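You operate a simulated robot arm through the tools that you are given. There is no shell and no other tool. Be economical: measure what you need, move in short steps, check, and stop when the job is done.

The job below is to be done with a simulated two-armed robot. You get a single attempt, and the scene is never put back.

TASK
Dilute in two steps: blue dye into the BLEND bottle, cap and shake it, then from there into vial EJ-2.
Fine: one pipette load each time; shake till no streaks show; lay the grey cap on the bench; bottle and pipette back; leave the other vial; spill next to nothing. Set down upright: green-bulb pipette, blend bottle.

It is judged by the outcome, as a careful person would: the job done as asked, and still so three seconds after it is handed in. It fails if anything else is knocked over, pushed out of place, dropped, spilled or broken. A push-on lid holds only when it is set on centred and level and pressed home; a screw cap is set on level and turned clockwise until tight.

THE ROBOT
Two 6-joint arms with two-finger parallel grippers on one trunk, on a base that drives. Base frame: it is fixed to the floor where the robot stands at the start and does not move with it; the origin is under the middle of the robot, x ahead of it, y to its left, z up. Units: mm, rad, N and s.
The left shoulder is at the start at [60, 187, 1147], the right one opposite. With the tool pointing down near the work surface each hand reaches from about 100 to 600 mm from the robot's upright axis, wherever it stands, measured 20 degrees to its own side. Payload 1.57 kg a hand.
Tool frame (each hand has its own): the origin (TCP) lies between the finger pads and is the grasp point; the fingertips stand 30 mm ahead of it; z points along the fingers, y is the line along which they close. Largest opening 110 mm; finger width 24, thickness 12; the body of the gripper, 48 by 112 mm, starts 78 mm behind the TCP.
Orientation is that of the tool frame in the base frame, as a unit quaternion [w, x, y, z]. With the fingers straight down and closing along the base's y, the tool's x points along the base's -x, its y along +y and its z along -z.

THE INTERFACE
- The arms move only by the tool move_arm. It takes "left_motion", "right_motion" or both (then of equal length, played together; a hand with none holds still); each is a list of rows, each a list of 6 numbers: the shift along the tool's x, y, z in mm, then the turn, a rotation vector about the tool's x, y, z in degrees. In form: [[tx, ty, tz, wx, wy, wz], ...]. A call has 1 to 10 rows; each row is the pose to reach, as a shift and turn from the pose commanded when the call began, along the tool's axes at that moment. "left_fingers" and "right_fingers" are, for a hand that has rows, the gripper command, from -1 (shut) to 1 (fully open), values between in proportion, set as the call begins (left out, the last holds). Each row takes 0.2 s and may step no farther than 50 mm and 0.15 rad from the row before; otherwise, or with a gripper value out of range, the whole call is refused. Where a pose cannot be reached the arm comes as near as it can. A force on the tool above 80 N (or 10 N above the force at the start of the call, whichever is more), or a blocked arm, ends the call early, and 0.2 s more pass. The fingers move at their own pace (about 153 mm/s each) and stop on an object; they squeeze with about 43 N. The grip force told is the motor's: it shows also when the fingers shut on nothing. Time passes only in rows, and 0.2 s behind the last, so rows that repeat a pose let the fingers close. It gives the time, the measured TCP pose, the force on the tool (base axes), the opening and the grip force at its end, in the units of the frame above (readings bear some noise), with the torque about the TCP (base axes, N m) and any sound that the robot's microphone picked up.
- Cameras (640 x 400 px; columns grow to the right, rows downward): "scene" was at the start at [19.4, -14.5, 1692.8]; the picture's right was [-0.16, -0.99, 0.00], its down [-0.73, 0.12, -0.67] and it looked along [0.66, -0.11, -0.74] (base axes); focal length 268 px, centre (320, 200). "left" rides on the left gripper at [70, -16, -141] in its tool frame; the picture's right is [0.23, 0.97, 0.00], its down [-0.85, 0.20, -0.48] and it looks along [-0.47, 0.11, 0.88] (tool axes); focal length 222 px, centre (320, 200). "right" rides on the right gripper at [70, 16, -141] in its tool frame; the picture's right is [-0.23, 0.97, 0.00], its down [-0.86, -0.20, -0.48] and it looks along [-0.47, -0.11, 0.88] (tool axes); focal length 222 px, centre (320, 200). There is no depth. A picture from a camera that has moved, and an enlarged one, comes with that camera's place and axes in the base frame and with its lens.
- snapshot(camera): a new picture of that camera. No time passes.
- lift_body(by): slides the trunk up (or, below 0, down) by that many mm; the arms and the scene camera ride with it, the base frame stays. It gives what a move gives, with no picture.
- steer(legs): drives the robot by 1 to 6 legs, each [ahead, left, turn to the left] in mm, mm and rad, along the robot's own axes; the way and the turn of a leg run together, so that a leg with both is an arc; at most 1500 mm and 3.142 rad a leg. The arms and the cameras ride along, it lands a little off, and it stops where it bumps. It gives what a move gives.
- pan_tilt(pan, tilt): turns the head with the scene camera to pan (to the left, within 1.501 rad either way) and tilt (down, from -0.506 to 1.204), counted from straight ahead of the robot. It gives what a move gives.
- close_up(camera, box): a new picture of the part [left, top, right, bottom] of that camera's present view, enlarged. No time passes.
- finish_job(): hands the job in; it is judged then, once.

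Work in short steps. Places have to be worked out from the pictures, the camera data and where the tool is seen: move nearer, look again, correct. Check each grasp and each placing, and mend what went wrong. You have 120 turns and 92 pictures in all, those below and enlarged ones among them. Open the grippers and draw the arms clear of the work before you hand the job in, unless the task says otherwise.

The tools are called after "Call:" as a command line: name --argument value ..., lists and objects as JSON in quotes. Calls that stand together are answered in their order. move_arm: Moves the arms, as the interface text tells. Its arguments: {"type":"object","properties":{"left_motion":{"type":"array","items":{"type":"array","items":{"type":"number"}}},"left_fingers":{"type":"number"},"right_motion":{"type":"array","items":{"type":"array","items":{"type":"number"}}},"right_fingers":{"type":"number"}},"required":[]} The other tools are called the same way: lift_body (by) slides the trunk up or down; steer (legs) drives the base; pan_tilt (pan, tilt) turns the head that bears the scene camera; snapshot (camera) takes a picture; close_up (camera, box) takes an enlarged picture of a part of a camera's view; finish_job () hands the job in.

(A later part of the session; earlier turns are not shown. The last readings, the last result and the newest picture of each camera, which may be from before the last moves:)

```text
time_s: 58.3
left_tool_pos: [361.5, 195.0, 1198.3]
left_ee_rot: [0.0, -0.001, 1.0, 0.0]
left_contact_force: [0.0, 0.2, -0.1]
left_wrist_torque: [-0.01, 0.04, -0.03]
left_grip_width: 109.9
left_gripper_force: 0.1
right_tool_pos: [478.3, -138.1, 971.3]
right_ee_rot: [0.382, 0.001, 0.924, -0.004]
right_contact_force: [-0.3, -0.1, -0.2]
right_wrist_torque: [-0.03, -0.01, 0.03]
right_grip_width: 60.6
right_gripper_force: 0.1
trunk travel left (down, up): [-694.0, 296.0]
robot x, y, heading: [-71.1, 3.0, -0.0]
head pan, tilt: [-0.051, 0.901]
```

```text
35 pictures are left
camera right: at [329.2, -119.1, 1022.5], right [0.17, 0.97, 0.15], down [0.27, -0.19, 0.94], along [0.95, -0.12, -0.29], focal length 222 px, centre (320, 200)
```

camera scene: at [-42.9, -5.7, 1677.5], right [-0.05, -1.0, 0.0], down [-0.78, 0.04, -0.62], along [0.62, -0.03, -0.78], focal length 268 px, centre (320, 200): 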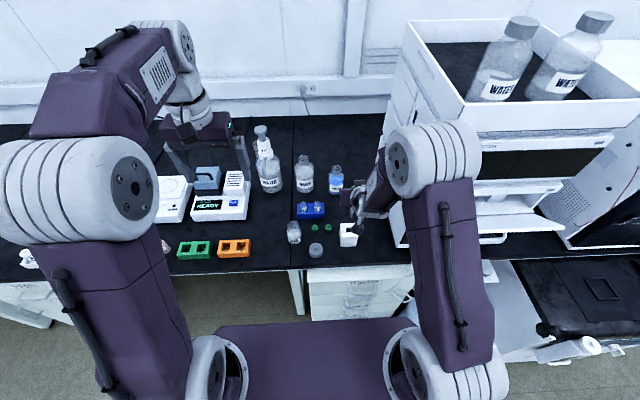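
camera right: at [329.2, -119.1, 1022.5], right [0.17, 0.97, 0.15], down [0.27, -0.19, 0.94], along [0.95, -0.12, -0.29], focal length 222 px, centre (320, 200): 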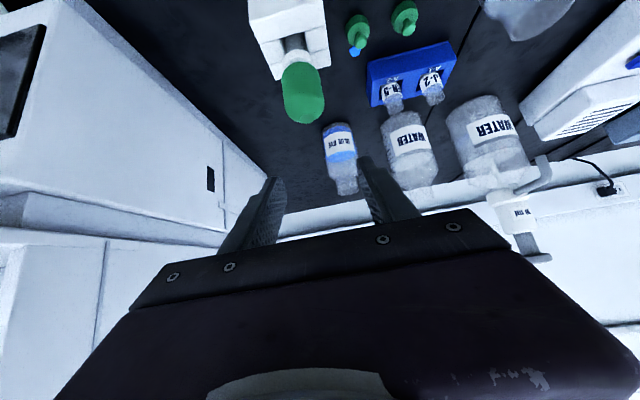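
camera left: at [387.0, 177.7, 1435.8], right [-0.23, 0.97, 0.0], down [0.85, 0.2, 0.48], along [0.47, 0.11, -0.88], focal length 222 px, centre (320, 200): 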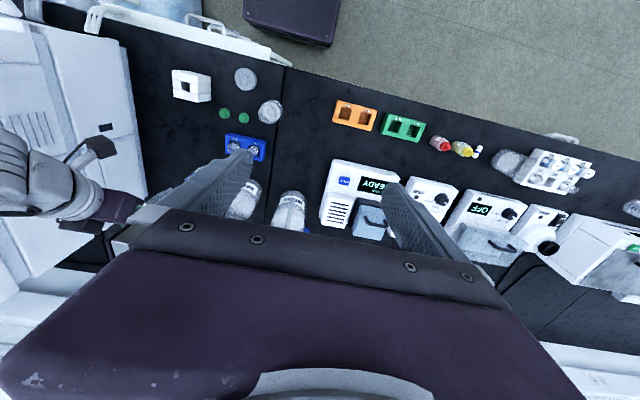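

The pipette is back in its stand. Next is the cap: first I bring the right hand up to vertical, away from the pipette.

Call:
move_arm --right_motion '[[-20, 8, -30, 0, 0, 0], [-40, 16, -60, 0, 5, 0], [-57, 24, -90, 0, 11, 0], [-57, 32, -110, 0, 17, 0], [-57, 40, -125, 0, 23, 0], [-57, 48, -125, 0, 29, 0], [-57, 56, -125, 0, 35, 0], [-57, 64, -125, 0, 40, 0], [-57, 68, -125, 0, 45, 0], [-57, 68, -125, 0, 45, 0]]' --right_fingers 0.45

Call:
move_arm --left_motion '[[-10, -14, 26, 0, -4, 0], [-25, -28, 52, 0, -9, 0], [-40, -42, 78, 0, -14, 0], [-58, -57, 104, 0, -19, 0], [-75, -72, 130, 0, -25, 0], [-92, -86, 155, 0, -30, 0], [-109, -100, 180, 0, -35, 0], [-125, -115, 205, 0, -40, 0], [-141, -130, 228, 0, -45, 0], [-141, -130, 228, 0, -45, 0]]' --left_fingers 0.6

Call:
snapshot --camera "left"

Call:
snapshot --camera "scene"

```text
time_s: 60.5
left_tool_pos: [359.3, 195.3, 1199.8]
left_ee_rot: [0.0, -0.001, 1.0, 0.0]
left_contact_force: [-1.1, 0.3, 0.4]
left_wrist_torque: [-0.01, 0.0, 0.01]
left_grip_width: 110.1
left_gripper_force: 0.0
right_tool_pos: [431.3, -68.8, 1100.7]
right_ee_rot: [-0.002, 0.002, 1.0, -0.004]
right_contact_force: [-0.1, -0.6, 0.3]
right_wrist_torque: [0.0, -0.01, -0.01]
right_grip_width: 79.7
right_gripper_force: 0.0
right hand out of reach, approached as far as the arm can: row 2, 3
trunk travel left (down, up): [-694.0, 296.0]
robot x, y, heading: [-66.4, -1.4, -0.003]
head pan, tilt: [-0.051, 0.901]
```

```text
time_s: 62.7
left_tool_pos: [501.0, 64.6, 972.9]
left_ee_rot: [0.384, 0.0, 0.923, 0.0]
left_contact_force: [0.0, 1.0, 0.3]
left_wrist_torque: [0.0, 0.01, 0.0]
left_grip_width: 88.2
left_gripper_force: 0.1
right_tool_pos: [431.8, -68.4, 1100.1]
right_ee_rot: [0.0, 0.002, 1.0, -0.003]
right_contact_force: [0.8, 0.0, 0.4]
right_wrist_torque: [-0.03, -0.03, 0.01]
right_grip_width: 79.7
right_gripper_force: 0.0
trunk travel left (down, up): [-694.0, 296.0]
robot x, y, heading: [-62.8, 2.7, 0.001]
head pan, tilt: [-0.051, 0.901]
```

```text
34 pictures are left
camera left: at [350.3, 47.2, 1022.8], right [-0.16, 0.97, -0.16], down [0.27, 0.2, 0.94], along [0.95, 0.11, -0.29], focal length 222 px, centre (320, 200)
```

left: 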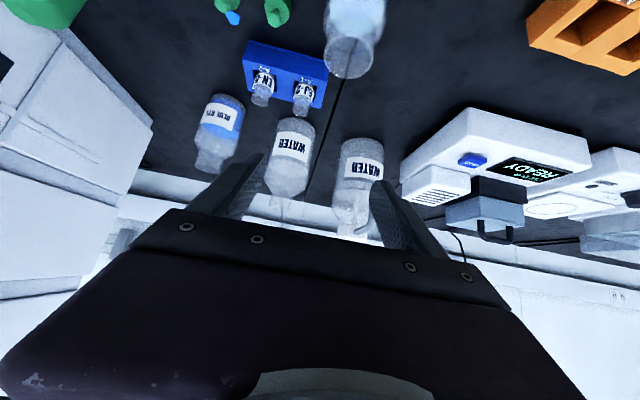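

```text
33 pictures are left
camera scene: at [-49.4, -5.4, 1606.6], right [-0.05, -1.0, 0.0], down [-0.78, 0.04, -0.62], along [0.62, -0.03, -0.78], focal length 268 px, centre (320, 200)
```

scene: 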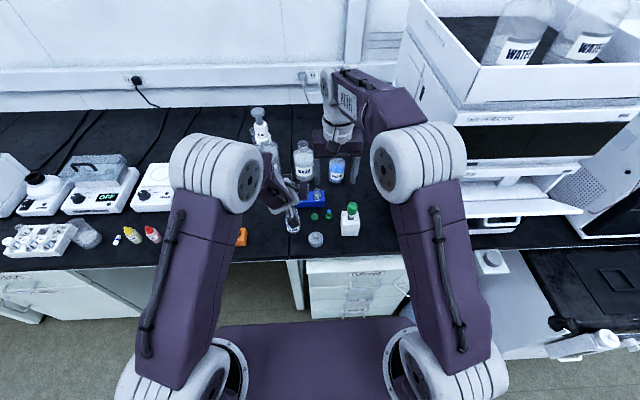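

Both hands are where intended. I lower the trunk so the left fingers come just above BLEND's mouth and check centring.

Call:
lift_body --by -85

Call:
snapshot --camera "left"

Call:
snapshot --camera "right"

```text
time_s: 63.9
left_tool_pos: [500.9, 63.3, 889.9]
left_ee_rot: [0.383, -0.001, 0.924, 0.0]
left_contact_force: [0.0, -0.4, 0.0]
left_wrist_torque: [0.0, 0.01, 0.01]
left_grip_width: 87.7
left_gripper_force: 0.0
right_tool_pos: [431.0, -67.6, 1016.9]
right_ee_rot: [-0.001, 0.003, 1.0, -0.004]
right_contact_force: [0.0, 0.3, -0.5]
right_wrist_torque: [0.04, -0.01, 0.03]
right_grip_width: 80.1
right_gripper_force: 0.0
trunk travel left (down, up): [-609.0, 381.0]
robot x, y, heading: [-66.4, -3.0, -0.002]
head pan, tilt: [-0.051, 0.901]
```

```text
32 pictures are left
camera left: at [350.7, 47.2, 938.1], right [-0.16, 0.97, -0.16], down [0.27, 0.2, 0.94], along [0.95, 0.11, -0.29], focal length 222 px, centre (320, 200)
```

left: 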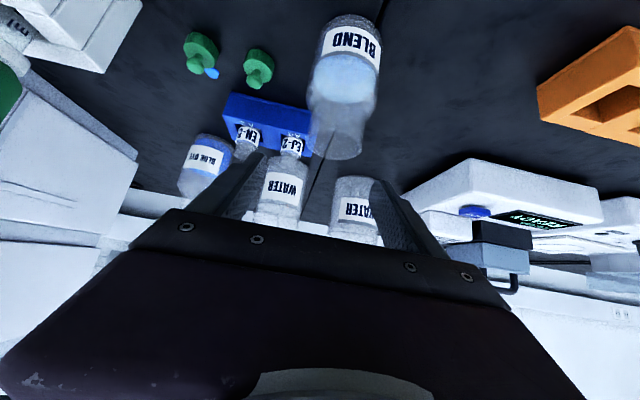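

```text
31 pictures are left
camera right: at [361.4, -49.8, 1156.9], right [0.23, 0.97, -0.01], down [0.85, -0.2, 0.48], along [0.46, -0.12, -0.88], focal length 222 px, centre (320, 200)
```

right: 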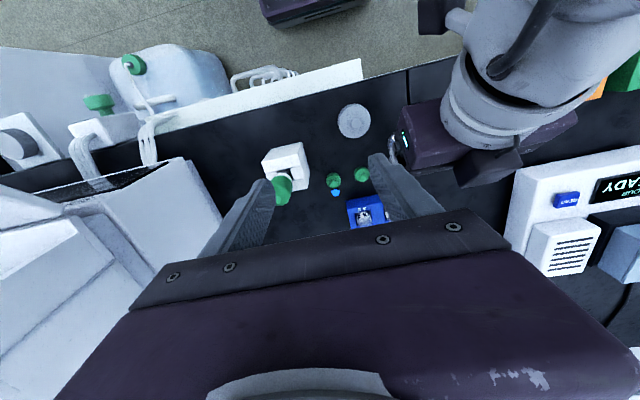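

The bottle sits about 5 mm nearer and 4 mm further left than the hand's centre. I correct that and lower around the body.

Call:
move_arm --left_motion '[[3.5, 4, -3.5, 0, 0, 0], [3.5, 4, -3.5, 0, 0, 0]]'

Call:
lift_body --by -88

Call:
snapshot --camera "left"

```text
time_s: 64.5
left_tool_pos: [496.0, 68.8, 890.0]
left_ee_rot: [0.383, -0.001, 0.924, 0.0]
left_contact_force: [0.1, 0.6, -0.8]
left_wrist_torque: [0.01, -0.02, -0.02]
left_grip_width: 87.9
left_gripper_force: 0.1
right_tool_pos: [431.2, -67.5, 1014.8]
right_ee_rot: [-0.001, 0.002, 1.0, -0.004]
right_contact_force: [0.1, -0.4, 0.4]
right_wrist_torque: [0.02, 0.02, -0.03]
right_grip_width: 80.0
right_gripper_force: 0.1
trunk travel left (down, up): [-609.0, 381.0]
robot x, y, heading: [-63.7, -0.3, 0.004]
head pan, tilt: [-0.051, 0.901]
```

```text
time_s: 65.7
left_tool_pos: [496.1, 68.3, 802.0]
left_ee_rot: [0.383, -0.001, 0.924, 0.001]
left_contact_force: [0.2, 0.1, 0.2]
left_wrist_torque: [0.02, -0.01, -0.01]
left_grip_width: 88.0
left_gripper_force: 0.2
right_tool_pos: [429.8, -67.3, 928.0]
right_ee_rot: [0.001, 0.002, 1.0, -0.004]
right_contact_force: [1.0, -0.4, -0.8]
right_wrist_torque: [0.0, 0.0, 0.04]
right_grip_width: 80.0
right_gripper_force: 0.0
trunk travel left (down, up): [-521.0, 469.0]
robot x, y, heading: [-65.6, -0.3, 0.004]
head pan, tilt: [-0.051, 0.901]
```

```text
30 pictures are left
camera left: at [345.8, 51.1, 850.3], right [-0.16, 0.97, -0.16], down [0.27, 0.2, 0.94], along [0.95, 0.11, -0.29], focal length 222 px, centre (320, 200)
```

left: 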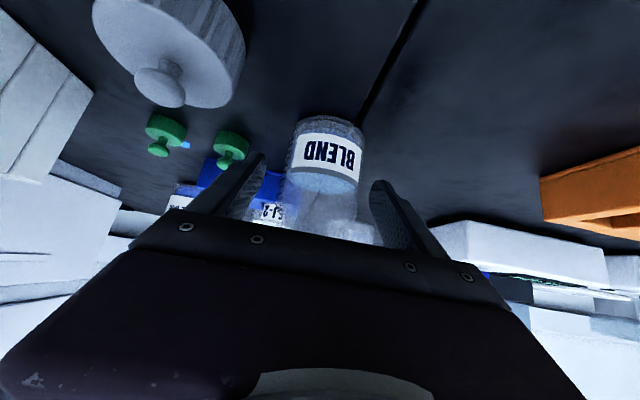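

The bottle is centred between the left fingers and the bench is near z 757. I close on the body.

Call:
move_arm --left_motion '[[0, 0, 0, 0, 0, 0], [0, 0, 0, 0, 0, 0], [0, 0, 0, 0, 0, 0]]' --left_fingers -0.3

Call:
snapshot --camera "right"

```text
time_s: 66.5
left_tool_pos: [496.1, 67.4, 801.3]
left_ee_rot: [0.383, -0.001, 0.924, 0.0]
left_contact_force: [0.3, -0.5, 1.8]
left_wrist_torque: [-0.01, 0.07, 0.04]
left_grip_width: 55.5
left_gripper_force: 42.9
right_tool_pos: [432.8, -67.5, 927.1]
right_ee_rot: [-0.001, 0.003, 1.0, -0.004]
right_contact_force: [0.0, 1.3, -0.7]
right_wrist_torque: [0.02, 0.03, 0.0]
right_grip_width: 80.0
right_gripper_force: 0.0
trunk travel left (down, up): [-521.0, 469.0]
robot x, y, heading: [-64.4, -1.5, -0.002]
head pan, tilt: [-0.051, 0.901]
```

```text
29 pictures are left
camera right: at [361.5, -50.0, 1068.8], right [0.23, 0.97, -0.01], down [0.85, -0.2, 0.48], along [0.46, -0.12, -0.88], focal length 222 px, centre (320, 200)
```

right: 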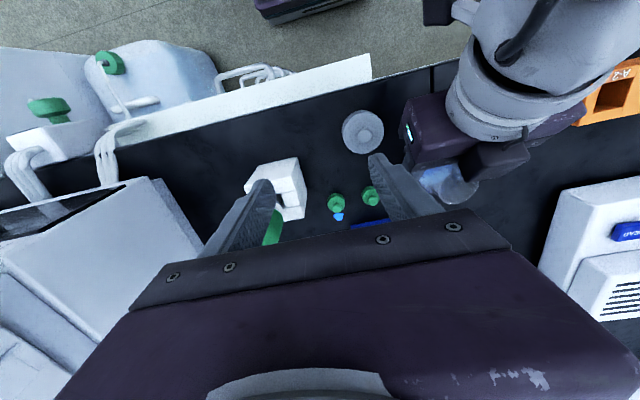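

The bottle is firmly held (55.5 mm), but the left gripper body would crowd the right hand at the cap. I lift the bottle slowly 45 mm and shift it 45 mm left for now.

Call:
move_arm --left_motion '[[-5, 0, -5, 0, 0, 0], [-11, 0, -11, 0, 0, 0], [-17, 0, -17, 0, 0, 0], [-23, 0, -23, 0, 0, 0], [-29, 4, -29, 0, 0, 0], [-32, 12, -32, 0, 0, 0], [-32, 21, -32, 0, 0, 0], [-32, 30, -32, 0, 0, 0], [-32, 39, -32, 0, 0, 0], [-32, 45, -32, 0, 0, 0]]' --right_motion '[[0, 5, 0, 0, 0, 0], [0, 10, 0, 0, 0, 0], [0, 15, 0, 0, 0, 0], [0, 20, 0, 0, 0, 0], [0, 25, 0, 0, 0, 0], [0, 30, 0, 0, 0, 0], [0, 35, 0, 0, 0, 0], [0, 40, 0, 0, 0, 0], [0, 45, 0, 0, 0, 0], [0, 50, 0, 0, 0, 0]]' --right_fingers 0.3

Call:
snapshot --camera "right"

```text
time_s: 68.7
left_tool_pos: [495.2, 113.6, 846.9]
left_ee_rot: [0.383, -0.001, 0.924, 0.0]
left_contact_force: [0.3, -0.9, -1.4]
left_wrist_torque: [0.0, 0.03, -0.02]
left_grip_width: 55.0
left_gripper_force: 43.4
right_tool_pos: [431.2, -18.7, 927.2]
right_ee_rot: [-0.002, 0.002, 1.0, -0.004]
right_contact_force: [0.5, -0.2, -0.5]
right_wrist_torque: [0.04, -0.02, -0.04]
right_grip_width: 71.3
right_gripper_force: 0.1
trunk travel left (down, up): [-521.0, 469.0]
robot x, y, heading: [-69.3, 1.3, -0.002]
head pan, tilt: [-0.051, 0.901]
```

```text
28 pictures are left
camera right: at [361.4, -0.2, 1068.6], right [0.23, 0.97, -0.01], down [0.86, -0.2, 0.48], along [0.46, -0.12, -0.88], focal length 222 px, centre (320, 200)
```

right: 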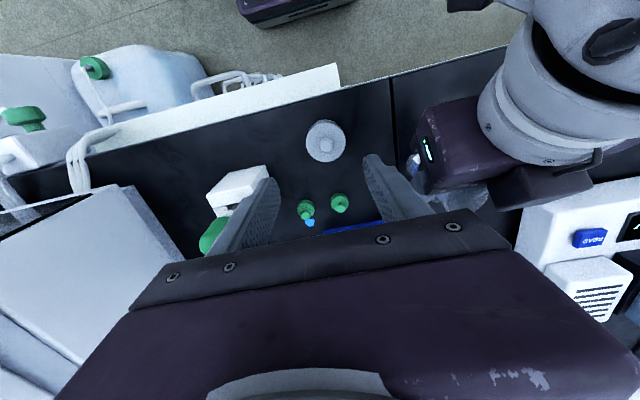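

The cap is at about (430,-11). I centre the hand over it and lower to just above the rim, then check.

Call:
move_arm --right_motion '[[1, 4, 20, 0, 0, 0], [1, 7.5, 40, 0, 0, 0], [1, 7.5, 60, 0, 0, 0], [1, 7.5, 80, 0, 0, 0], [1, 7.5, 100, 0, 0, 0]]'

Call:
snapshot --camera "right"

```text
time_s: 69.9
left_tool_pos: [498.1, 113.1, 846.7]
left_ee_rot: [0.382, -0.001, 0.924, 0.0]
left_contact_force: [0.1, -0.1, -2.0]
left_wrist_torque: [0.01, 0.01, -0.01]
left_grip_width: 55.0
left_gripper_force: 43.2
right_tool_pos: [430.1, -11.3, 827.2]
right_ee_rot: [-0.001, 0.003, 1.0, -0.004]
right_contact_force: [-0.3, 0.2, 0.7]
right_wrist_torque: [0.02, 0.0, 0.0]
right_grip_width: 71.4
right_gripper_force: 0.1
trunk travel left (down, up): [-521.0, 469.0]
robot x, y, heading: [-66.0, 1.1, -0.004]
head pan, tilt: [-0.051, 0.901]
```

```text
27 pictures are left
camera right: at [360.2, 6.8, 968.3], right [0.23, 0.97, -0.01], down [0.86, -0.2, 0.48], along [0.46, -0.12, -0.88], focal length 222 px, centre (320, 200)
```

right: 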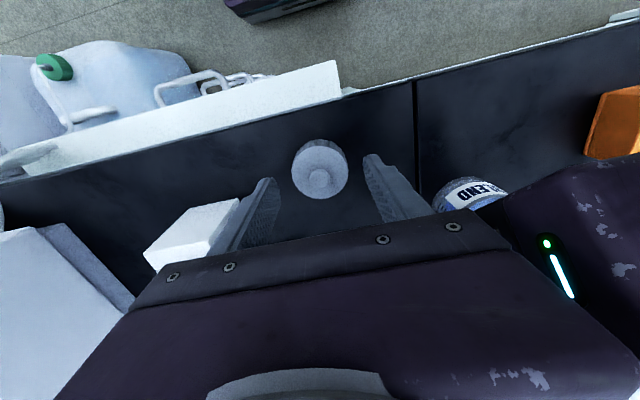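

Centred in y. I lower in small steps toward the bench, watching for contact.

Call:
move_arm --right_motion '[[0, 0, 12, 0, 0, 0], [0, 0, 24, 0, 0, 0], [0, 0, 32, 0, 0, 0]]'

Call:
close_up --camera "right" --box '[220, 100, 420, 260]'

```text
time_s: 70.7
left_tool_pos: [495.4, 113.8, 847.2]
left_ee_rot: [0.383, 0.0, 0.924, 0.0]
left_contact_force: [-0.1, -0.6, -2.3]
left_wrist_torque: [0.03, 0.01, 0.02]
left_grip_width: 55.0
left_gripper_force: 42.9
right_tool_pos: [430.5, -11.3, 793.5]
right_ee_rot: [-0.001, 0.003, 1.0, -0.003]
right_contact_force: [0.1, -0.6, 0.4]
right_wrist_torque: [0.01, 0.01, 0.0]
right_grip_width: 71.5
right_gripper_force: 0.2
trunk travel left (down, up): [-521.0, 469.0]
robot x, y, heading: [-65.1, 3.3, -0.002]
head pan, tilt: [-0.051, 0.901]
```

```text
2.50 times, centred on (320, 180) of right
camera zoom: at [360.6, 6.8, 935.7], right [0.23, 0.97, -0.01], down [0.86, -0.2, 0.48], along [0.46, -0.12, -0.88], focal length 555 px, centre (320, 250)
```

zoom: 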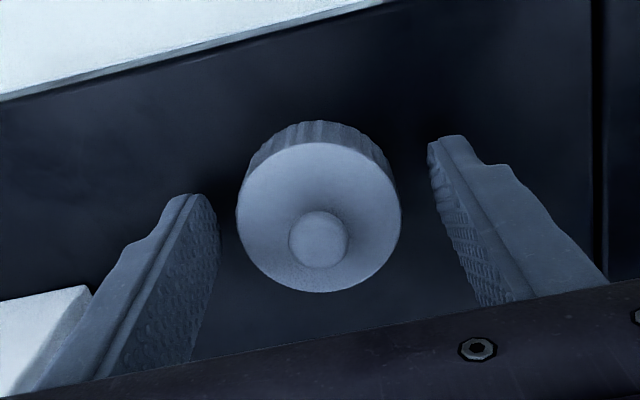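

The cap centre is about 6.5 mm further out than the hand. I shift, lower 4 mm more, and close on the rim.

Call:
move_arm --right_motion '[[-3, -1, 0, 0, 0, 0], [-6.5, -2, 0, 0, 0, 0], [-6.5, -2, 4, 0, 0, 0]]'

Call:
move_arm --right_motion '[[0, 0, 0, 0, 0, 0], [0, 0, 0, 0, 0, 0], [0, 0, 0, 0, 0, 0]]' --right_fingers -0.3

Call:
close_up --camera "right" --box '[220, 100, 420, 260]'

```text
time_s: 71.5
left_tool_pos: [494.7, 112.6, 846.6]
left_ee_rot: [0.382, 0.0, 0.924, 0.0]
left_contact_force: [-0.1, 0.9, -2.4]
left_wrist_torque: [0.03, -0.01, 0.02]
left_grip_width: 54.8
left_gripper_force: 43.1
right_tool_pos: [436.1, -13.5, 790.8]
right_ee_rot: [-0.001, 0.002, 1.0, -0.003]
right_contact_force: [0.2, 0.4, 0.9]
right_wrist_torque: [0.02, -0.01, 0.0]
right_grip_width: 71.7
right_gripper_force: 0.0
trunk travel left (down, up): [-521.0, 469.0]
robot x, y, heading: [-68.2, 0.5, -0.002]
head pan, tilt: [-0.051, 0.901]
```

```text
time_s: 72.3
left_tool_pos: [496.4, 113.4, 846.2]
left_ee_rot: [0.383, -0.001, 0.924, 0.0]
left_contact_force: [-0.7, -0.6, -1.6]
left_wrist_torque: [-0.01, 0.01, -0.01]
left_grip_width: 55.1
left_gripper_force: 43.2
right_tool_pos: [435.8, -13.6, 790.6]
right_ee_rot: [-0.001, 0.003, 1.0, -0.004]
right_contact_force: [0.6, -0.5, -0.5]
right_wrist_torque: [0.01, 0.0, 0.0]
right_grip_width: 50.0
right_gripper_force: 43.1
trunk travel left (down, up): [-521.0, 469.0]
robot x, y, heading: [-62.4, 1.3, 0.0]
head pan, tilt: [-0.051, 0.901]
```

```text
2.50 times, centred on (320, 180) of right
camera zoom: at [366.5, 4.8, 931.9], right [0.23, 0.97, -0.01], down [0.86, -0.2, 0.48], along [0.46, -0.12, -0.88], focal length 555 px, centre (320, 250)
```

zoom: 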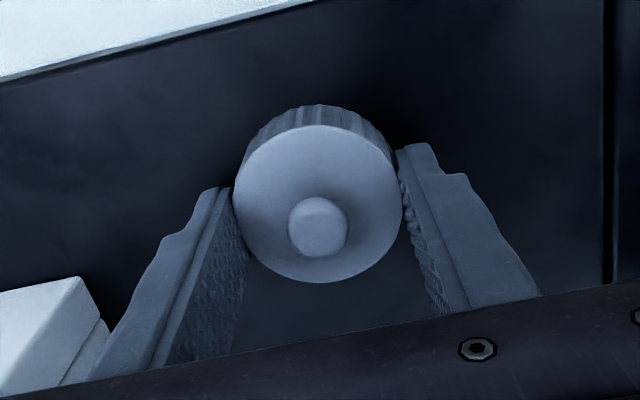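

The cap is held (50 mm wide). I lift it, move it forward of the left gripper's path, then bring the bottle back to its spot.

Call:
move_arm --right_motion '[[0, 0, -20, 0, 0, 0], [0, 0, -45, 0, 0, 0], [0, 0, -70, 0, 0, 0], [0, 0, -95, 0, 0, 0], [-10, 0, -120, 0, 0, 0], [-30, 0, -120, 0, 0, 0], [-50, 0, -120, 0, 0, 0], [-64, 0, -120, 0, 0, 0]]'

Call:
move_arm --left_motion '[[0, -8, 0, 0, 0, 0], [0, -17, 0, 0, 0, 0], [0, -26, 0, 0, 0, 0], [0, -35, 0, 0, 0, 0], [2, -43, 2, 0, 0, 0], [8, -45, 8, 0, 0, 0], [15, -45, 15, 0, 0, 0], [22, -45, 22, 0, 0, 0], [28, -45, 28, 0, 0, 0], [31.5, -45, 31.5, 0, 0, 0]]'

Call:
snapshot --camera "right"

Call:
snapshot --camera "left"

```text
time_s: 74.1
left_tool_pos: [496.4, 113.3, 846.3]
left_ee_rot: [0.382, 0.0, 0.924, 0.0]
left_contact_force: [0.1, 0.0, -1.7]
left_wrist_torque: [0.03, 0.04, -0.03]
left_grip_width: 55.4
left_gripper_force: 43.4
right_tool_pos: [485.1, -19.2, 905.8]
right_ee_rot: [-0.001, 0.003, 1.0, -0.003]
right_contact_force: [-0.5, 0.0, 1.0]
right_wrist_torque: [0.0, 0.03, 0.0]
right_grip_width: 50.2
right_gripper_force: 43.0
right hand out of reach, approached as far as the arm can: row 7, 8
trunk travel left (down, up): [-521.0, 469.0]
robot x, y, heading: [-62.2, -0.2, 0.002]
head pan, tilt: [-0.051, 0.901]
```

```text
time_s: 76.3
left_tool_pos: [494.5, 67.5, 804.6]
left_ee_rot: [0.384, 0.0, 0.923, 0.0]
left_contact_force: [-50.6, -7.1, 80.9]
left_wrist_torque: [1.54, -1.47, 0.73]
left_grip_width: 54.5
left_gripper_force: 37.2
right_tool_pos: [482.0, -20.7, 905.7]
right_ee_rot: [0.0, 0.003, 1.0, -0.003]
right_contact_force: [0.7, -0.2, 0.6]
right_wrist_torque: [0.05, 0.07, 0.02]
right_grip_width: 50.0
right_gripper_force: 42.8
trunk travel left (down, up): [-521.0, 469.0]
robot x, y, heading: [-63.7, -0.3, 0.009]
head pan, tilt: [-0.051, 0.901]
```

```text
24 pictures are left
camera right: at [411.4, -1.7, 1048.2], right [0.23, 0.97, -0.01], down [0.85, -0.2, 0.48], along [0.47, -0.12, -0.88], focal length 222 px, centre (320, 200)
```

right: 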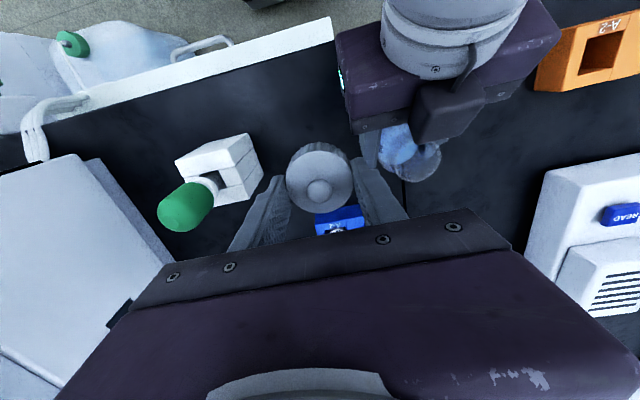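

```text
23 pictures are left
camera left: at [344.3, 50.2, 853.1], right [-0.16, 0.97, -0.16], down [0.26, 0.2, 0.94], along [0.95, 0.11, -0.29], focal length 222 px, centre (320, 200)
```

left: 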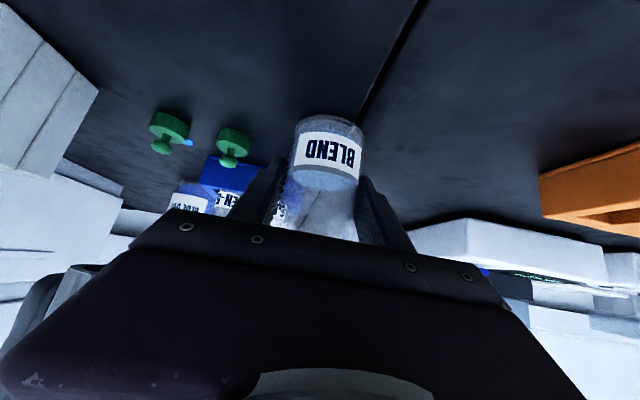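

The bottle touched down about 3 mm early and the left hand is pressing with 80 N. I ease it up 3 mm.

Call:
move_arm --left_motion '[[-1.2, 0, -1.2, 0, 0, 0], [-2.2, 0, -2.2, 0, 0, 0]]'

```text
time_s: 76.9
left_tool_pos: [494.0, 67.0, 804.2]
left_ee_rot: [0.382, 0.001, 0.924, 0.0]
left_contact_force: [1.7, -3.6, 9.8]
left_wrist_torque: [-0.22, -0.45, -0.11]
left_grip_width: 55.6
left_gripper_force: 43.5
right_tool_pos: [482.8, -19.8, 904.8]
right_ee_rot: [0.0, 0.002, 1.0, -0.003]
right_contact_force: [-0.6, 0.8, -0.8]
right_wrist_torque: [0.01, -0.04, 0.03]
right_grip_width: 50.2
right_gripper_force: 42.9
trunk travel left (down, up): [-521.0, 469.0]
robot x, y, heading: [-67.0, 0.7, -0.003]
head pan, tilt: [-0.051, 0.901]
```

The bottle is on the bench with light contact. The right hand can't reach its spot vertically, but it already holds the cap over free bench, so I slide the bottle, lifted 10 mm, under the cap.

Call:
move_arm --left_motion '[[-4, 0, -4, 0, 0, 0], [-7, 0, -7, 0, 0, 0], [-6, -10, -8, 0, 0, 0], [-4.5, -22, -9.5, 0, 0, 0], [-3, -34, -11, 0, 0, 0], [-1.5, -46, -12.5, 0, 0, 0], [0, -58, -14, 0, 0, 0], [1.5, -70, -15.5, 0, 0, 0], [3, -80, -17, 0, 0, 0], [4, -87, -18, 0, 0, 0]]'

Call:
snapshot --camera "right"

Call:
snapshot --camera "left"

```text
time_s: 79.1
left_tool_pos: [480.9, -19.4, 813.5]
left_ee_rot: [0.383, -0.001, 0.924, 0.0]
left_contact_force: [-0.3, 0.9, -2.3]
left_wrist_torque: [0.01, 0.03, 0.0]
left_grip_width: 55.5
left_gripper_force: 43.0
right_tool_pos: [484.4, -19.1, 905.4]
right_ee_rot: [-0.002, 0.003, 1.0, -0.004]
right_contact_force: [-0.2, -0.4, 0.0]
right_wrist_torque: [0.0, 0.02, 0.0]
right_grip_width: 49.8
right_gripper_force: 43.7
trunk travel left (down, up): [-521.0, 469.0]
robot x, y, heading: [-67.3, -0.3, 0.004]
head pan, tilt: [-0.051, 0.901]
```

```text
22 pictures are left
camera right: at [414.4, -0.9, 1046.6], right [0.23, 0.97, -0.01], down [0.86, -0.2, 0.48], along [0.46, -0.12, -0.88], focal length 222 px, centre (320, 200)
```

right: 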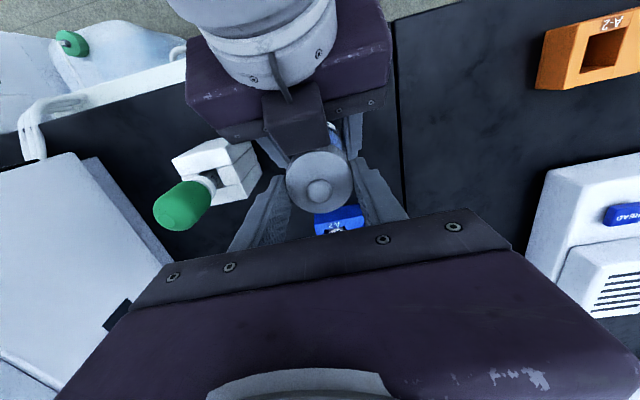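

```text
21 pictures are left
camera left: at [330.3, -36.8, 863.2], right [-0.16, 0.97, -0.16], down [0.27, 0.2, 0.94], along [0.95, 0.11, -0.29], focal length 222 px, centre (320, 200)
```

left: 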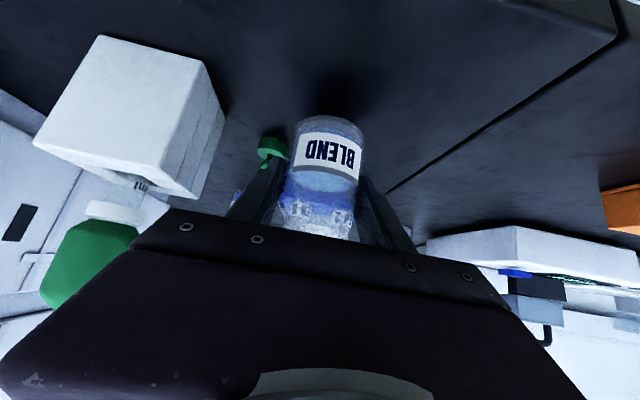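

The bottle is beneath the cap. By the views the bottle needs about -4 mm in x and +2 in y; I level the right tool too, then check from the head.

Call:
move_arm --left_motion '[[1.4, 1, -1.4, 0, 0, 0], [2.8, 2, -2.8, 0, 0, 0]]' --right_motion '[[0, 0, 0, -0.2, 0, -0.2], [0, 0, 0, -0.46, -0.1, -0.34]]'

Call:
close_up --camera "scene" --box '[280, 150, 380, 215]'

```text
time_s: 79.7
left_tool_pos: [476.7, -17.5, 814.2]
left_ee_rot: [0.383, 0.0, 0.924, 0.0]
left_contact_force: [-0.1, -0.1, -1.8]
left_wrist_torque: [-0.01, 0.01, -0.01]
left_grip_width: 55.5
left_gripper_force: 42.6
right_tool_pos: [484.2, -19.5, 905.4]
right_ee_rot: [-0.001, -0.001, 1.0, 0.001]
right_contact_force: [0.8, 0.4, 0.5]
right_wrist_torque: [0.01, -0.02, -0.01]
right_grip_width: 50.0
right_gripper_force: 42.7
trunk travel left (down, up): [-521.0, 469.0]
robot x, y, heading: [-66.9, -2.6, 0.001]
head pan, tilt: [-0.051, 0.901]
```

```text
6.15 times, centred on (330, 182) of scene
camera zoom: at [-48.4, -5.8, 1433.5], right [-0.05, -1.0, 0.0], down [-0.78, 0.04, -0.62], along [0.62, -0.03, -0.78], focal length 1652 px, centre (258, 308)
```

zoom: 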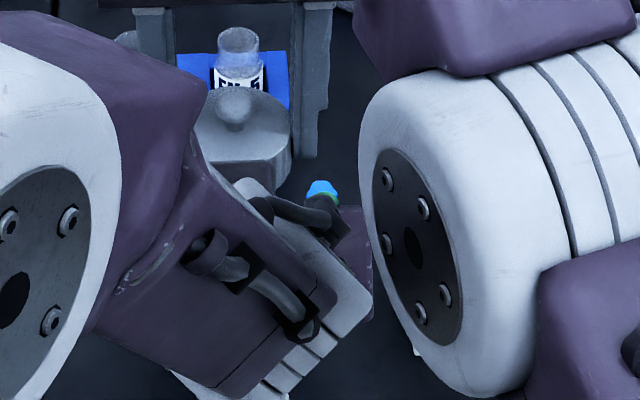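

The head's view is blocked. I enlarge the right camera around the cap to see the neck beneath.

Call:
close_up --camera "right" --box '[250, 90, 390, 220]'

Call:
close_up --camera "left" --box '[250, 90, 410, 260]'

```text
3.08 times, centred on (320, 155) of right
camera zoom: at [413.8, -2.9, 1046.8], right [0.23, 0.97, 0.0], down [0.86, -0.2, 0.48], along [0.47, -0.11, -0.88], focal length 684 px, centre (320, 338)
```

zoom: 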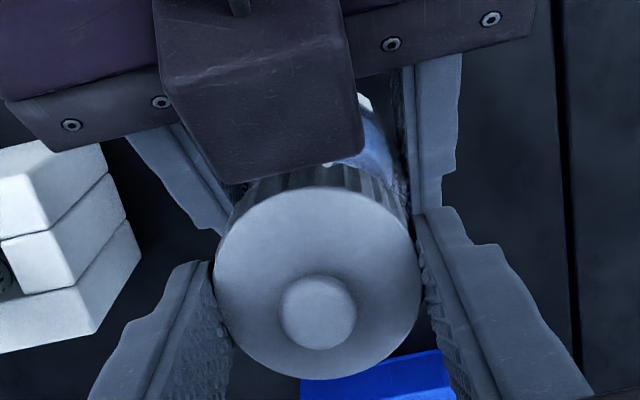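

```text
2.35 times, centred on (330, 175) of left
camera zoom: at [326.9, -34.2, 863.7], right [-0.16, 0.97, -0.16], down [0.27, 0.2, 0.94], along [0.95, 0.11, -0.29], focal length 523 px, centre (296, 259)
```

zoom: 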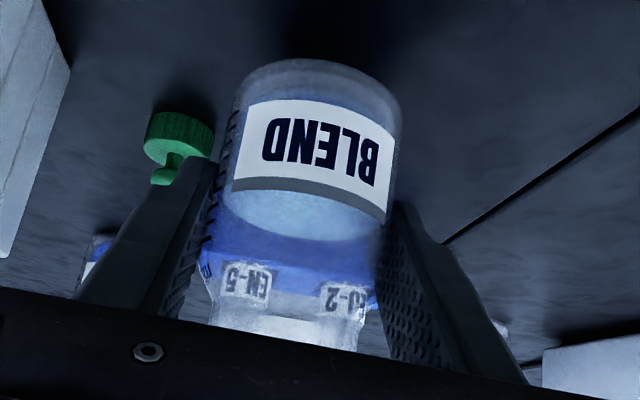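

I need a better fix on the mouth. I move the bottle 75 mm sideways so the right camera, looking from above, can see it.

Call:
move_arm --left_motion '[[0, 12, 0, 0, 0, 0], [0, 25, 0, 0, 0, 0], [0, 38, 0, 0, 0, 0], [0, 51, 0, 0, 0, 0], [0, 64, 0, 0, 0, 0], [0, 75, 0, 0, 0, 0], [0, 75, 0, 0, 0, 0]]'

Call:
close_up --camera "right" --box '[300, 60, 460, 220]'

```text
time_s: 81.3
left_tool_pos: [475.9, 57.8, 814.1]
left_ee_rot: [0.383, -0.001, 0.924, 0.0]
left_contact_force: [-0.4, 0.2, -2.5]
left_wrist_torque: [-0.01, 0.0, 0.0]
left_grip_width: 55.4
left_gripper_force: 43.4
right_tool_pos: [484.1, -20.0, 905.5]
right_ee_rot: [0.0, 0.0, 1.0, 0.001]
right_contact_force: [-0.6, 0.0, -0.6]
right_wrist_torque: [-0.01, 0.01, 0.01]
right_grip_width: 50.0
right_gripper_force: 43.2
trunk travel left (down, up): [-521.0, 469.0]
robot x, y, heading: [-62.2, 3.2, 0.0]
head pan, tilt: [-0.051, 0.901]
```

```text
2.50 times, centred on (380, 140) of right
camera zoom: at [413.9, -3.1, 1046.9], right [0.23, 0.97, 0.0], down [0.86, -0.2, 0.48], along [0.47, -0.11, -0.88], focal length 555 px, centre (170, 350)
```

zoom: 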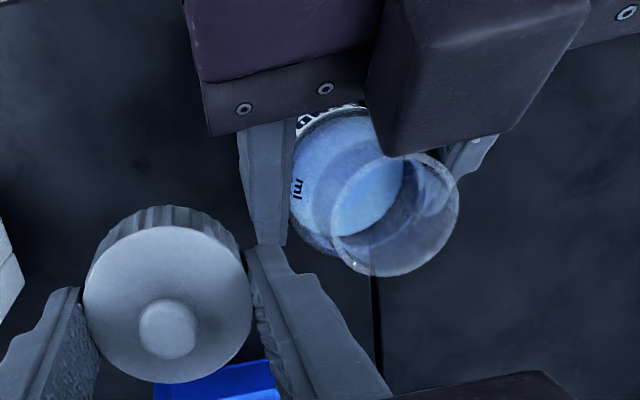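

From above: mouth centre x≈480 and cap centre ≈(480,-19). I bring the bottle back under the cap with y matched and set it down on the bench.

Call:
move_arm --left_motion '[[0, -14, 0, 0, 0, 0], [0, -28, 0, 0, 0, 0], [0, -42, 0, 0, 0, 0], [0, -56, 0, 0, 0, 0], [0, -68, 0, 0, 0, 0], [0, -76, 0, 0, 0, 0], [2.5, -76, 2.5, 0, 0, 0], [5, -76, 5, 0, 0, 0], [6.8, -76, 6.8, 0, 0, 0]]'

```text
time_s: 83.3
left_tool_pos: [476.2, -16.3, 803.2]
left_ee_rot: [0.383, -0.001, 0.924, 0.0]
left_contact_force: [-0.1, 0.4, -2.5]
left_wrist_torque: [0.0, 0.03, 0.02]
left_grip_width: 55.4
left_gripper_force: 42.6
right_tool_pos: [483.3, -18.8, 905.3]
right_ee_rot: [0.0, 0.0, 1.0, 0.001]
right_contact_force: [0.4, 0.3, 0.5]
right_wrist_torque: [-0.01, -0.02, 0.02]
right_grip_width: 50.1
right_gripper_force: 43.1
trunk travel left (down, up): [-521.0, 469.0]
robot x, y, heading: [-64.3, 2.5, 0.001]
head pan, tilt: [-0.051, 0.901]
```

Still hanging by a millimetre or two. I lower the left 3 mm more to touch the bench, and bring the right hand down 20 mm.

Call:
move_arm --left_motion '[[0.7, 0, 0.7, 0, 0, 0], [1.4, 0, 1.4, 0, 0, 0], [2, 0, 2, 0, 0, 0]]' --right_motion '[[0, 0, 7, 0, 0, 0], [0, 0, 14, 0, 0, 0], [0, 0, 18, 0, 0, 0]]'

Call:
close_up --camera "right" --box '[250, 90, 390, 220]'

```text
time_s: 84.1
left_tool_pos: [476.0, -17.5, 803.4]
left_ee_rot: [0.384, -0.002, 0.923, 0.0]
left_contact_force: [0.6, -1.7, 11.5]
left_wrist_torque: [0.11, 0.05, 0.01]
left_grip_width: 55.4
left_gripper_force: 43.0
right_tool_pos: [482.8, -20.3, 887.5]
right_ee_rot: [0.001, 0.0, 1.0, 0.0]
right_contact_force: [0.2, -0.2, -0.4]
right_wrist_torque: [-0.02, 0.01, 0.01]
right_grip_width: 50.0
right_gripper_force: 42.6
trunk travel left (down, up): [-521.0, 469.0]
robot x, y, heading: [-63.3, 0.6, 0.006]
head pan, tilt: [-0.051, 0.901]
```

```text
3.08 times, centred on (320, 155) of right
camera zoom: at [412.3, -2.9, 1029.8], right [0.23, 0.97, 0.0], down [0.85, -0.2, 0.48], along [0.47, -0.11, -0.88], focal length 684 px, centre (320, 338)
```

zoom: 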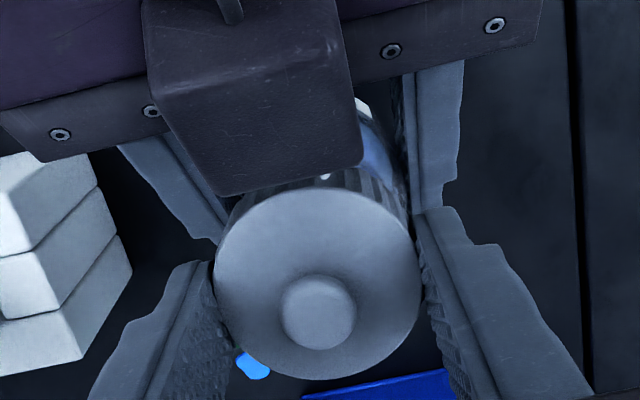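

The bottle rests on the bench. I lower the cap in 2 mm steps onto the neck, watching the force.

Call:
move_arm --right_motion '[[-0.8, 0, 2, 0, 0, 0], [-0.8, 0, 4, 0, 0, 0], [-0.8, 0, 6, 0, 0, 0], [-0.8, 0, 8, 0, 0, 0], [-0.8, 0, 10, 0, 0, 0]]'

```text
time_s: 85.3
left_tool_pos: [474.9, -16.9, 803.3]
left_ee_rot: [0.384, 0.0, 0.923, -0.001]
left_contact_force: [11.9, 1.4, 2.6]
left_wrist_torque: [-0.29, -1.06, 0.01]
left_grip_width: 55.5
left_gripper_force: 43.0
right_tool_pos: [484.4, -18.4, 881.2]
right_ee_rot: [0.005, -0.001, 1.0, 0.002]
right_contact_force: [1.9, -2.5, 41.1]
right_wrist_torque: [0.15, 0.79, 0.09]
right_grip_width: 50.6
right_gripper_force: 43.3
trunk travel left (down, up): [-521.0, 469.0]
robot x, y, heading: [-63.9, -0.9, -0.0]
head pan, tilt: [-0.051, 0.901]
```

Contact at mouth height with torque showing the near side of the cap riding on the rim, so the cap must move toward the robot. I lift, shift 3 mm and retry.

Call:
move_arm --right_motion '[[0, 0, -4, 0, 0, 0], [0, 0, -8, 0, 0, 0], [3, 0, -8, 0, 0, 0], [3, 0, -5, 0, 0, 0], [3, 0, -3, 0, 0, 0], [3, 0, -1, 0, 0, 0], [3, 0, 1, 0, 0, 0]]'

```text
time_s: 86.9
left_tool_pos: [474.3, -16.5, 803.7]
left_ee_rot: [0.384, -0.001, 0.923, 0.0]
left_contact_force: [20.0, -1.4, -5.2]
left_wrist_torque: [0.09, 0.42, 0.11]
left_grip_width: 55.3
left_gripper_force: 43.0
right_tool_pos: [479.8, -18.3, 880.8]
right_ee_rot: [0.003, -0.001, 1.0, 0.002]
right_contact_force: [-11.2, -0.1, 43.1]
right_wrist_torque: [0.01, -0.5, -0.02]
right_grip_width: 49.9
right_gripper_force: 43.1
trunk travel left (down, up): [-521.0, 469.0]
robot x, y, heading: [-65.0, 1.4, -0.002]
head pan, tilt: [-0.051, 0.901]
```

Now the far side is touching, so the centre lies between. I lift, move back 1.4 mm and press again.

Call:
move_arm --right_motion '[[0, 0, -3, 0, 0, 0], [0, 0, -7, 0, 0, 0], [-1.4, 0, -7, 0, 0, 0], [-1.4, 0, -4, 0, 0, 0], [-1.4, 0, -2, 0, 0, 0], [-1.4, 0, 0, 0, 0, 0], [-1.4, 0, 1, 0, 0, 0]]'

```text
time_s: 88.5
left_tool_pos: [474.7, -16.9, 803.8]
left_ee_rot: [0.384, -0.002, 0.923, 0.001]
left_contact_force: [7.5, 1.5, -1.2]
left_wrist_torque: [-0.85, -0.84, -0.01]
left_grip_width: 55.3
left_gripper_force: 43.1
right_tool_pos: [481.9, -19.0, 879.0]
right_ee_rot: [0.004, 0.0, 1.0, 0.003]
right_contact_force: [-1.3, -2.8, 31.7]
right_wrist_torque: [0.61, 0.12, 0.01]
right_grip_width: 50.4
right_gripper_force: 42.6
trunk travel left (down, up): [-521.0, 469.0]
robot x, y, heading: [-69.5, 4.0, 0.003]
head pan, tilt: [-0.051, 0.901]
```

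x is centred now; the contact is on the +y side, so I shift +1.3 mm in y and press again.

Call:
move_arm --right_motion '[[0, 0, -3, 0, 0, 0], [0, 0, -6, 0, 0, 0], [0, 1.3, -6, 0, 0, 0], [0, 1.3, -3, 0, 0, 0], [0, 1.3, -1, 0, 0, 0], [0, 1.3, 1, 0, 0, 0], [0, 1.3, 2, 0, 0, 0]]'

```text
time_s: 90.1
left_tool_pos: [476.7, -18.3, 802.1]
left_ee_rot: [0.383, 0.0, 0.924, 0.0]
left_contact_force: [-4.6, 0.0, 9.2]
left_wrist_torque: [0.05, -0.12, 0.0]
left_grip_width: 55.3
left_gripper_force: 43.1
right_tool_pos: [481.1, -18.1, 875.3]
right_ee_rot: [0.001, 0.0, 1.0, 0.001]
right_contact_force: [0.9, -0.1, -1.1]
right_wrist_torque: [-0.03, 0.0, 0.02]
right_grip_width: 50.0
right_gripper_force: 42.5
trunk travel left (down, up): [-521.0, 469.0]
robot x, y, heading: [-69.5, -3.3, -0.001]
head pan, tilt: [-0.051, 0.901]
```

No resistance at 875 — the cap has slipped over the neck. I keep lowering until it bottoms out.

Call:
move_arm --right_motion '[[0, 0, 2, 0, 0, 0], [0, 0, 4, 0, 0, 0], [0, 0, 6, 0, 0, 0], [0, 0, 8, 0, 0, 0], [0, 0, 10, 0, 0, 0], [0, 0, 12, 0, 0, 0], [0, 0, 14, 0, 0, 0], [0, 0, 16, 0, 0, 0]]'

```text
time_s: 91.9
left_tool_pos: [475.4, -17.1, 801.4]
left_ee_rot: [0.383, -0.001, 0.924, 0.0]
left_contact_force: [6.0, -4.0, -0.6]
left_wrist_torque: [0.28, 0.04, -0.06]
left_grip_width: 55.2
left_gripper_force: 42.6
right_tool_pos: [482.1, -17.2, 858.7]
right_ee_rot: [0.001, -0.001, 1.0, 0.0]
right_contact_force: [-4.9, 3.7, 11.0]
right_wrist_torque: [-0.27, -0.14, 0.0]
right_grip_width: 50.2
right_gripper_force: 42.7
trunk travel left (down, up): [-521.0, 469.0]
robot x, y, heading: [-68.5, -1.8, 0.001]
head pan, tilt: [-0.051, 0.901]
heard: snap
```

A "snap" was heard: it's a push-on lid. I press a touch more to make sure it is home.

Call:
move_arm --right_motion '[[0, 0, 2, 0, 0, 0], [0, 0, 4, 0, 0, 0]]'

```text
time_s: 92.5
left_tool_pos: [475.8, -17.8, 803.1]
left_ee_rot: [0.383, -0.001, 0.924, 0.0]
left_contact_force: [21.6, -5.4, -16.8]
left_wrist_torque: [-0.31, 0.11, -0.21]
left_grip_width: 55.4
left_gripper_force: 43.1
right_tool_pos: [482.7, -17.7, 858.4]
right_ee_rot: [0.003, 0.0, 1.0, 0.002]
right_contact_force: [-12.7, 1.6, 51.3]
right_wrist_torque: [-0.05, 0.24, -0.04]
right_grip_width: 50.5
right_gripper_force: 43.5
trunk travel left (down, up): [-521.0, 469.0]
robot x, y, heading: [-66.2, 1.0, -0.005]
head pan, tilt: [-0.051, 0.901]
```

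Firmly home at 51 N. I relieve the pressure, open the right hand, and withdraw it upward and to the right.

Call:
move_arm --right_motion '[[0, 0, -3.5, 0, 0, 0], [0, 0, -3.5, 0, 0, 0]]' --right_fingers 0.4

Call:
move_arm --right_motion '[[0, 0, -25, 0, 0, 0], [0, 0, -55, 0, 0, 0], [0, 0, -90, 0, 0, 0], [0, 0, -130, 0, 0, 0], [10, -25, -165, 0, 0, 0], [20, -60, -190, 0, 0, 0], [30, -100, -200, 0, 0, 0], [30, -130, -200, 0, 0, 0]]'

Call:
move_arm --left_motion '[[-8, 0, -8, 0, 0, 0], [-20, 5, -20, 0, 0, 0], [-35, 20, -35, 0, 0, 0], [-50, 40, -50, 0, 0, 0], [-65, 60, -65, 0, 0, 0], [-75, 75, -75, 0, 0, 0], [-80, 85, -80, 0, 0, 0]]'

Call:
snapshot --camera "scene"

```text
time_s: 93.1
left_tool_pos: [476.6, -18.1, 802.3]
left_ee_rot: [0.384, 0.0, 0.923, -0.001]
left_contact_force: [-9.1, -6.9, 8.8]
left_wrist_torque: [0.07, -0.13, -0.03]
left_grip_width: 55.3
left_gripper_force: 42.5
right_tool_pos: [483.0, -18.5, 856.1]
right_ee_rot: [-0.001, -0.001, 1.0, 0.001]
right_contact_force: [8.5, 6.5, -9.7]
right_wrist_torque: [0.23, -0.37, 0.03]
right_grip_width: 55.8
right_gripper_force: 0.0
trunk travel left (down, up): [-521.0, 469.0]
robot x, y, heading: [-66.1, -2.3, 0.005]
head pan, tilt: [-0.051, 0.901]
```

```text
time_s: 94.9
left_tool_pos: [477.6, -17.8, 801.5]
left_ee_rot: [0.383, -0.001, 0.924, 0.001]
left_contact_force: [0.9, -1.3, 1.2]
left_wrist_torque: [0.0, 0.1, 0.01]
left_grip_width: 55.3
left_gripper_force: 43.0
right_tool_pos: [440.9, -138.2, 1050.9]
right_ee_rot: [0.0, -0.001, 1.0, 0.0]
right_contact_force: [-0.6, -0.3, 0.0]
right_wrist_torque: [-0.05, -0.02, 0.05]
right_grip_width: 76.8
right_gripper_force: 0.1
right hand out of reach, approached as far as the arm can: row 3, 4, 5, 6, 7, 8
trunk travel left (down, up): [-521.0, 469.0]
robot x, y, heading: [-67.6, -1.1, 0.0]
head pan, tilt: [-0.051, 0.901]
```

```text
time_s: 96.5
left_tool_pos: [477.0, 67.1, 914.2]
left_ee_rot: [0.383, -0.001, 0.924, 0.001]
left_contact_force: [0.8, -0.5, -2.3]
left_wrist_torque: [-0.02, 0.01, 0.02]
left_grip_width: 55.5
left_gripper_force: 42.8
right_tool_pos: [443.3, -136.3, 1050.7]
right_ee_rot: [0.0, 0.0, 1.0, 0.0]
right_contact_force: [-0.1, -0.4, -0.1]
right_wrist_torque: [0.01, -0.02, 0.01]
right_grip_width: 77.1
right_gripper_force: 0.0
trunk travel left (down, up): [-521.0, 469.0]
robot x, y, heading: [-64.1, -1.7, -0.0]
head pan, tilt: [-0.051, 0.901]
```

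```text
15 pictures are left
camera scene: at [-48.4, -5.5, 1433.5], right [-0.05, -1.0, 0.0], down [-0.78, 0.04, -0.62], along [0.62, -0.03, -0.78], focal length 268 px, centre (320, 200)
```

scene: 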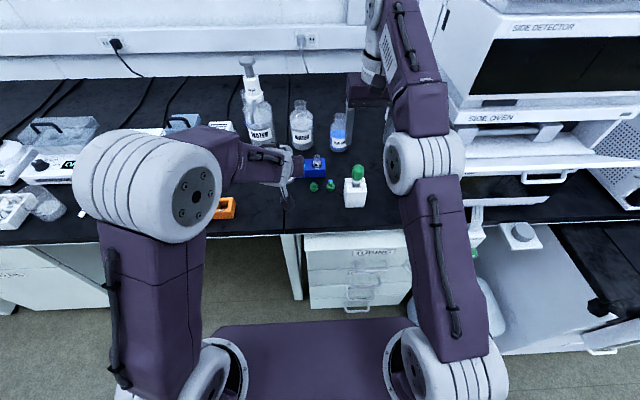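

The capped bottle is lifted clear. I shake it up and down, vigorously but in free space.

Call:
move_arm --left_motion '[[-33, 0, -33, 0, 0, 0], [0, 0, 0, 0, 0, 0], [-33, 0, -33, 0, 0, 0], [0, 0, 0, 0, 0, 0], [-33, 0, -33, 0, 0, 0], [0, 0, 0, 0, 0, 0], [-33, 0, -33, 0, 0, 0], [0, 0, 0, 0, 0, 0], [-33, 0, -33, 0, 0, 0], [0, 0, 0, 0, 0, 0]]'

Call:
move_arm --left_motion '[[-33, 0, -33, 0, 0, 0], [0, 0, 0, 0, 0, 0], [-33, 0, -33, 0, 0, 0], [0, 0, 0, 0, 0, 0], [-33, 0, -33, 0, 0, 0], [0, 0, 0, 0, 0, 0], [-33, 0, -33, 0, 0, 0], [0, 0, 0, 0, 0, 0], [-33, 0, -33, 0, 0, 0], [0, 0, 0, 0, 0, 0]]'

Call:
close_up --camera "left" --box '[250, 90, 410, 260]'

```text
time_s: 98.7
left_tool_pos: [475.2, 65.5, 916.4]
left_ee_rot: [0.382, 0.0, 0.924, 0.0]
left_contact_force: [0.1, -0.8, -2.9]
left_wrist_torque: [0.02, 0.01, 0.0]
left_grip_width: 55.3
left_gripper_force: 43.2
right_tool_pos: [443.6, -138.6, 1049.3]
right_ee_rot: [-0.002, 0.0, 1.0, 0.001]
right_contact_force: [1.3, 0.5, -0.3]
right_wrist_torque: [0.02, 0.03, -0.01]
right_grip_width: 77.0
right_gripper_force: 0.1
trunk travel left (down, up): [-521.0, 469.0]
robot x, y, heading: [-64.0, -0.9, 0.002]
head pan, tilt: [-0.051, 0.901]
```

```text
time_s: 100.9
left_tool_pos: [478.2, 66.6, 913.4]
left_ee_rot: [0.382, -0.002, 0.924, 0.001]
left_contact_force: [0.5, 0.5, -2.5]
left_wrist_torque: [0.0, 0.03, 0.02]
left_grip_width: 55.1
left_gripper_force: 43.5
right_tool_pos: [444.0, -137.8, 1049.6]
right_ee_rot: [-0.001, -0.001, 1.0, 0.001]
right_contact_force: [0.5, 0.3, 0.4]
right_wrist_torque: [0.01, 0.04, -0.01]
right_grip_width: 77.1
right_gripper_force: 0.1
trunk travel left (down, up): [-521.0, 469.0]
robot x, y, heading: [-67.3, -2.7, 0.003]
head pan, tilt: [-0.051, 0.901]
```

```text
2.35 times, centred on (330, 175) of left
camera zoom: at [328.1, 49.9, 961.7], right [-0.16, 0.97, -0.16], down [0.27, 0.2, 0.94], along [0.95, 0.11, -0.29], focal length 523 px, centre (296, 259)
```

zoom: 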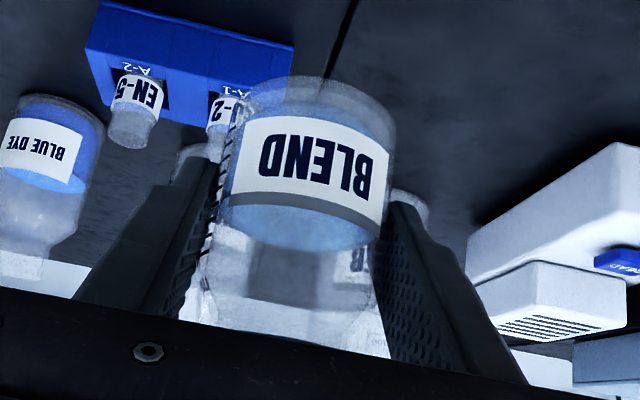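

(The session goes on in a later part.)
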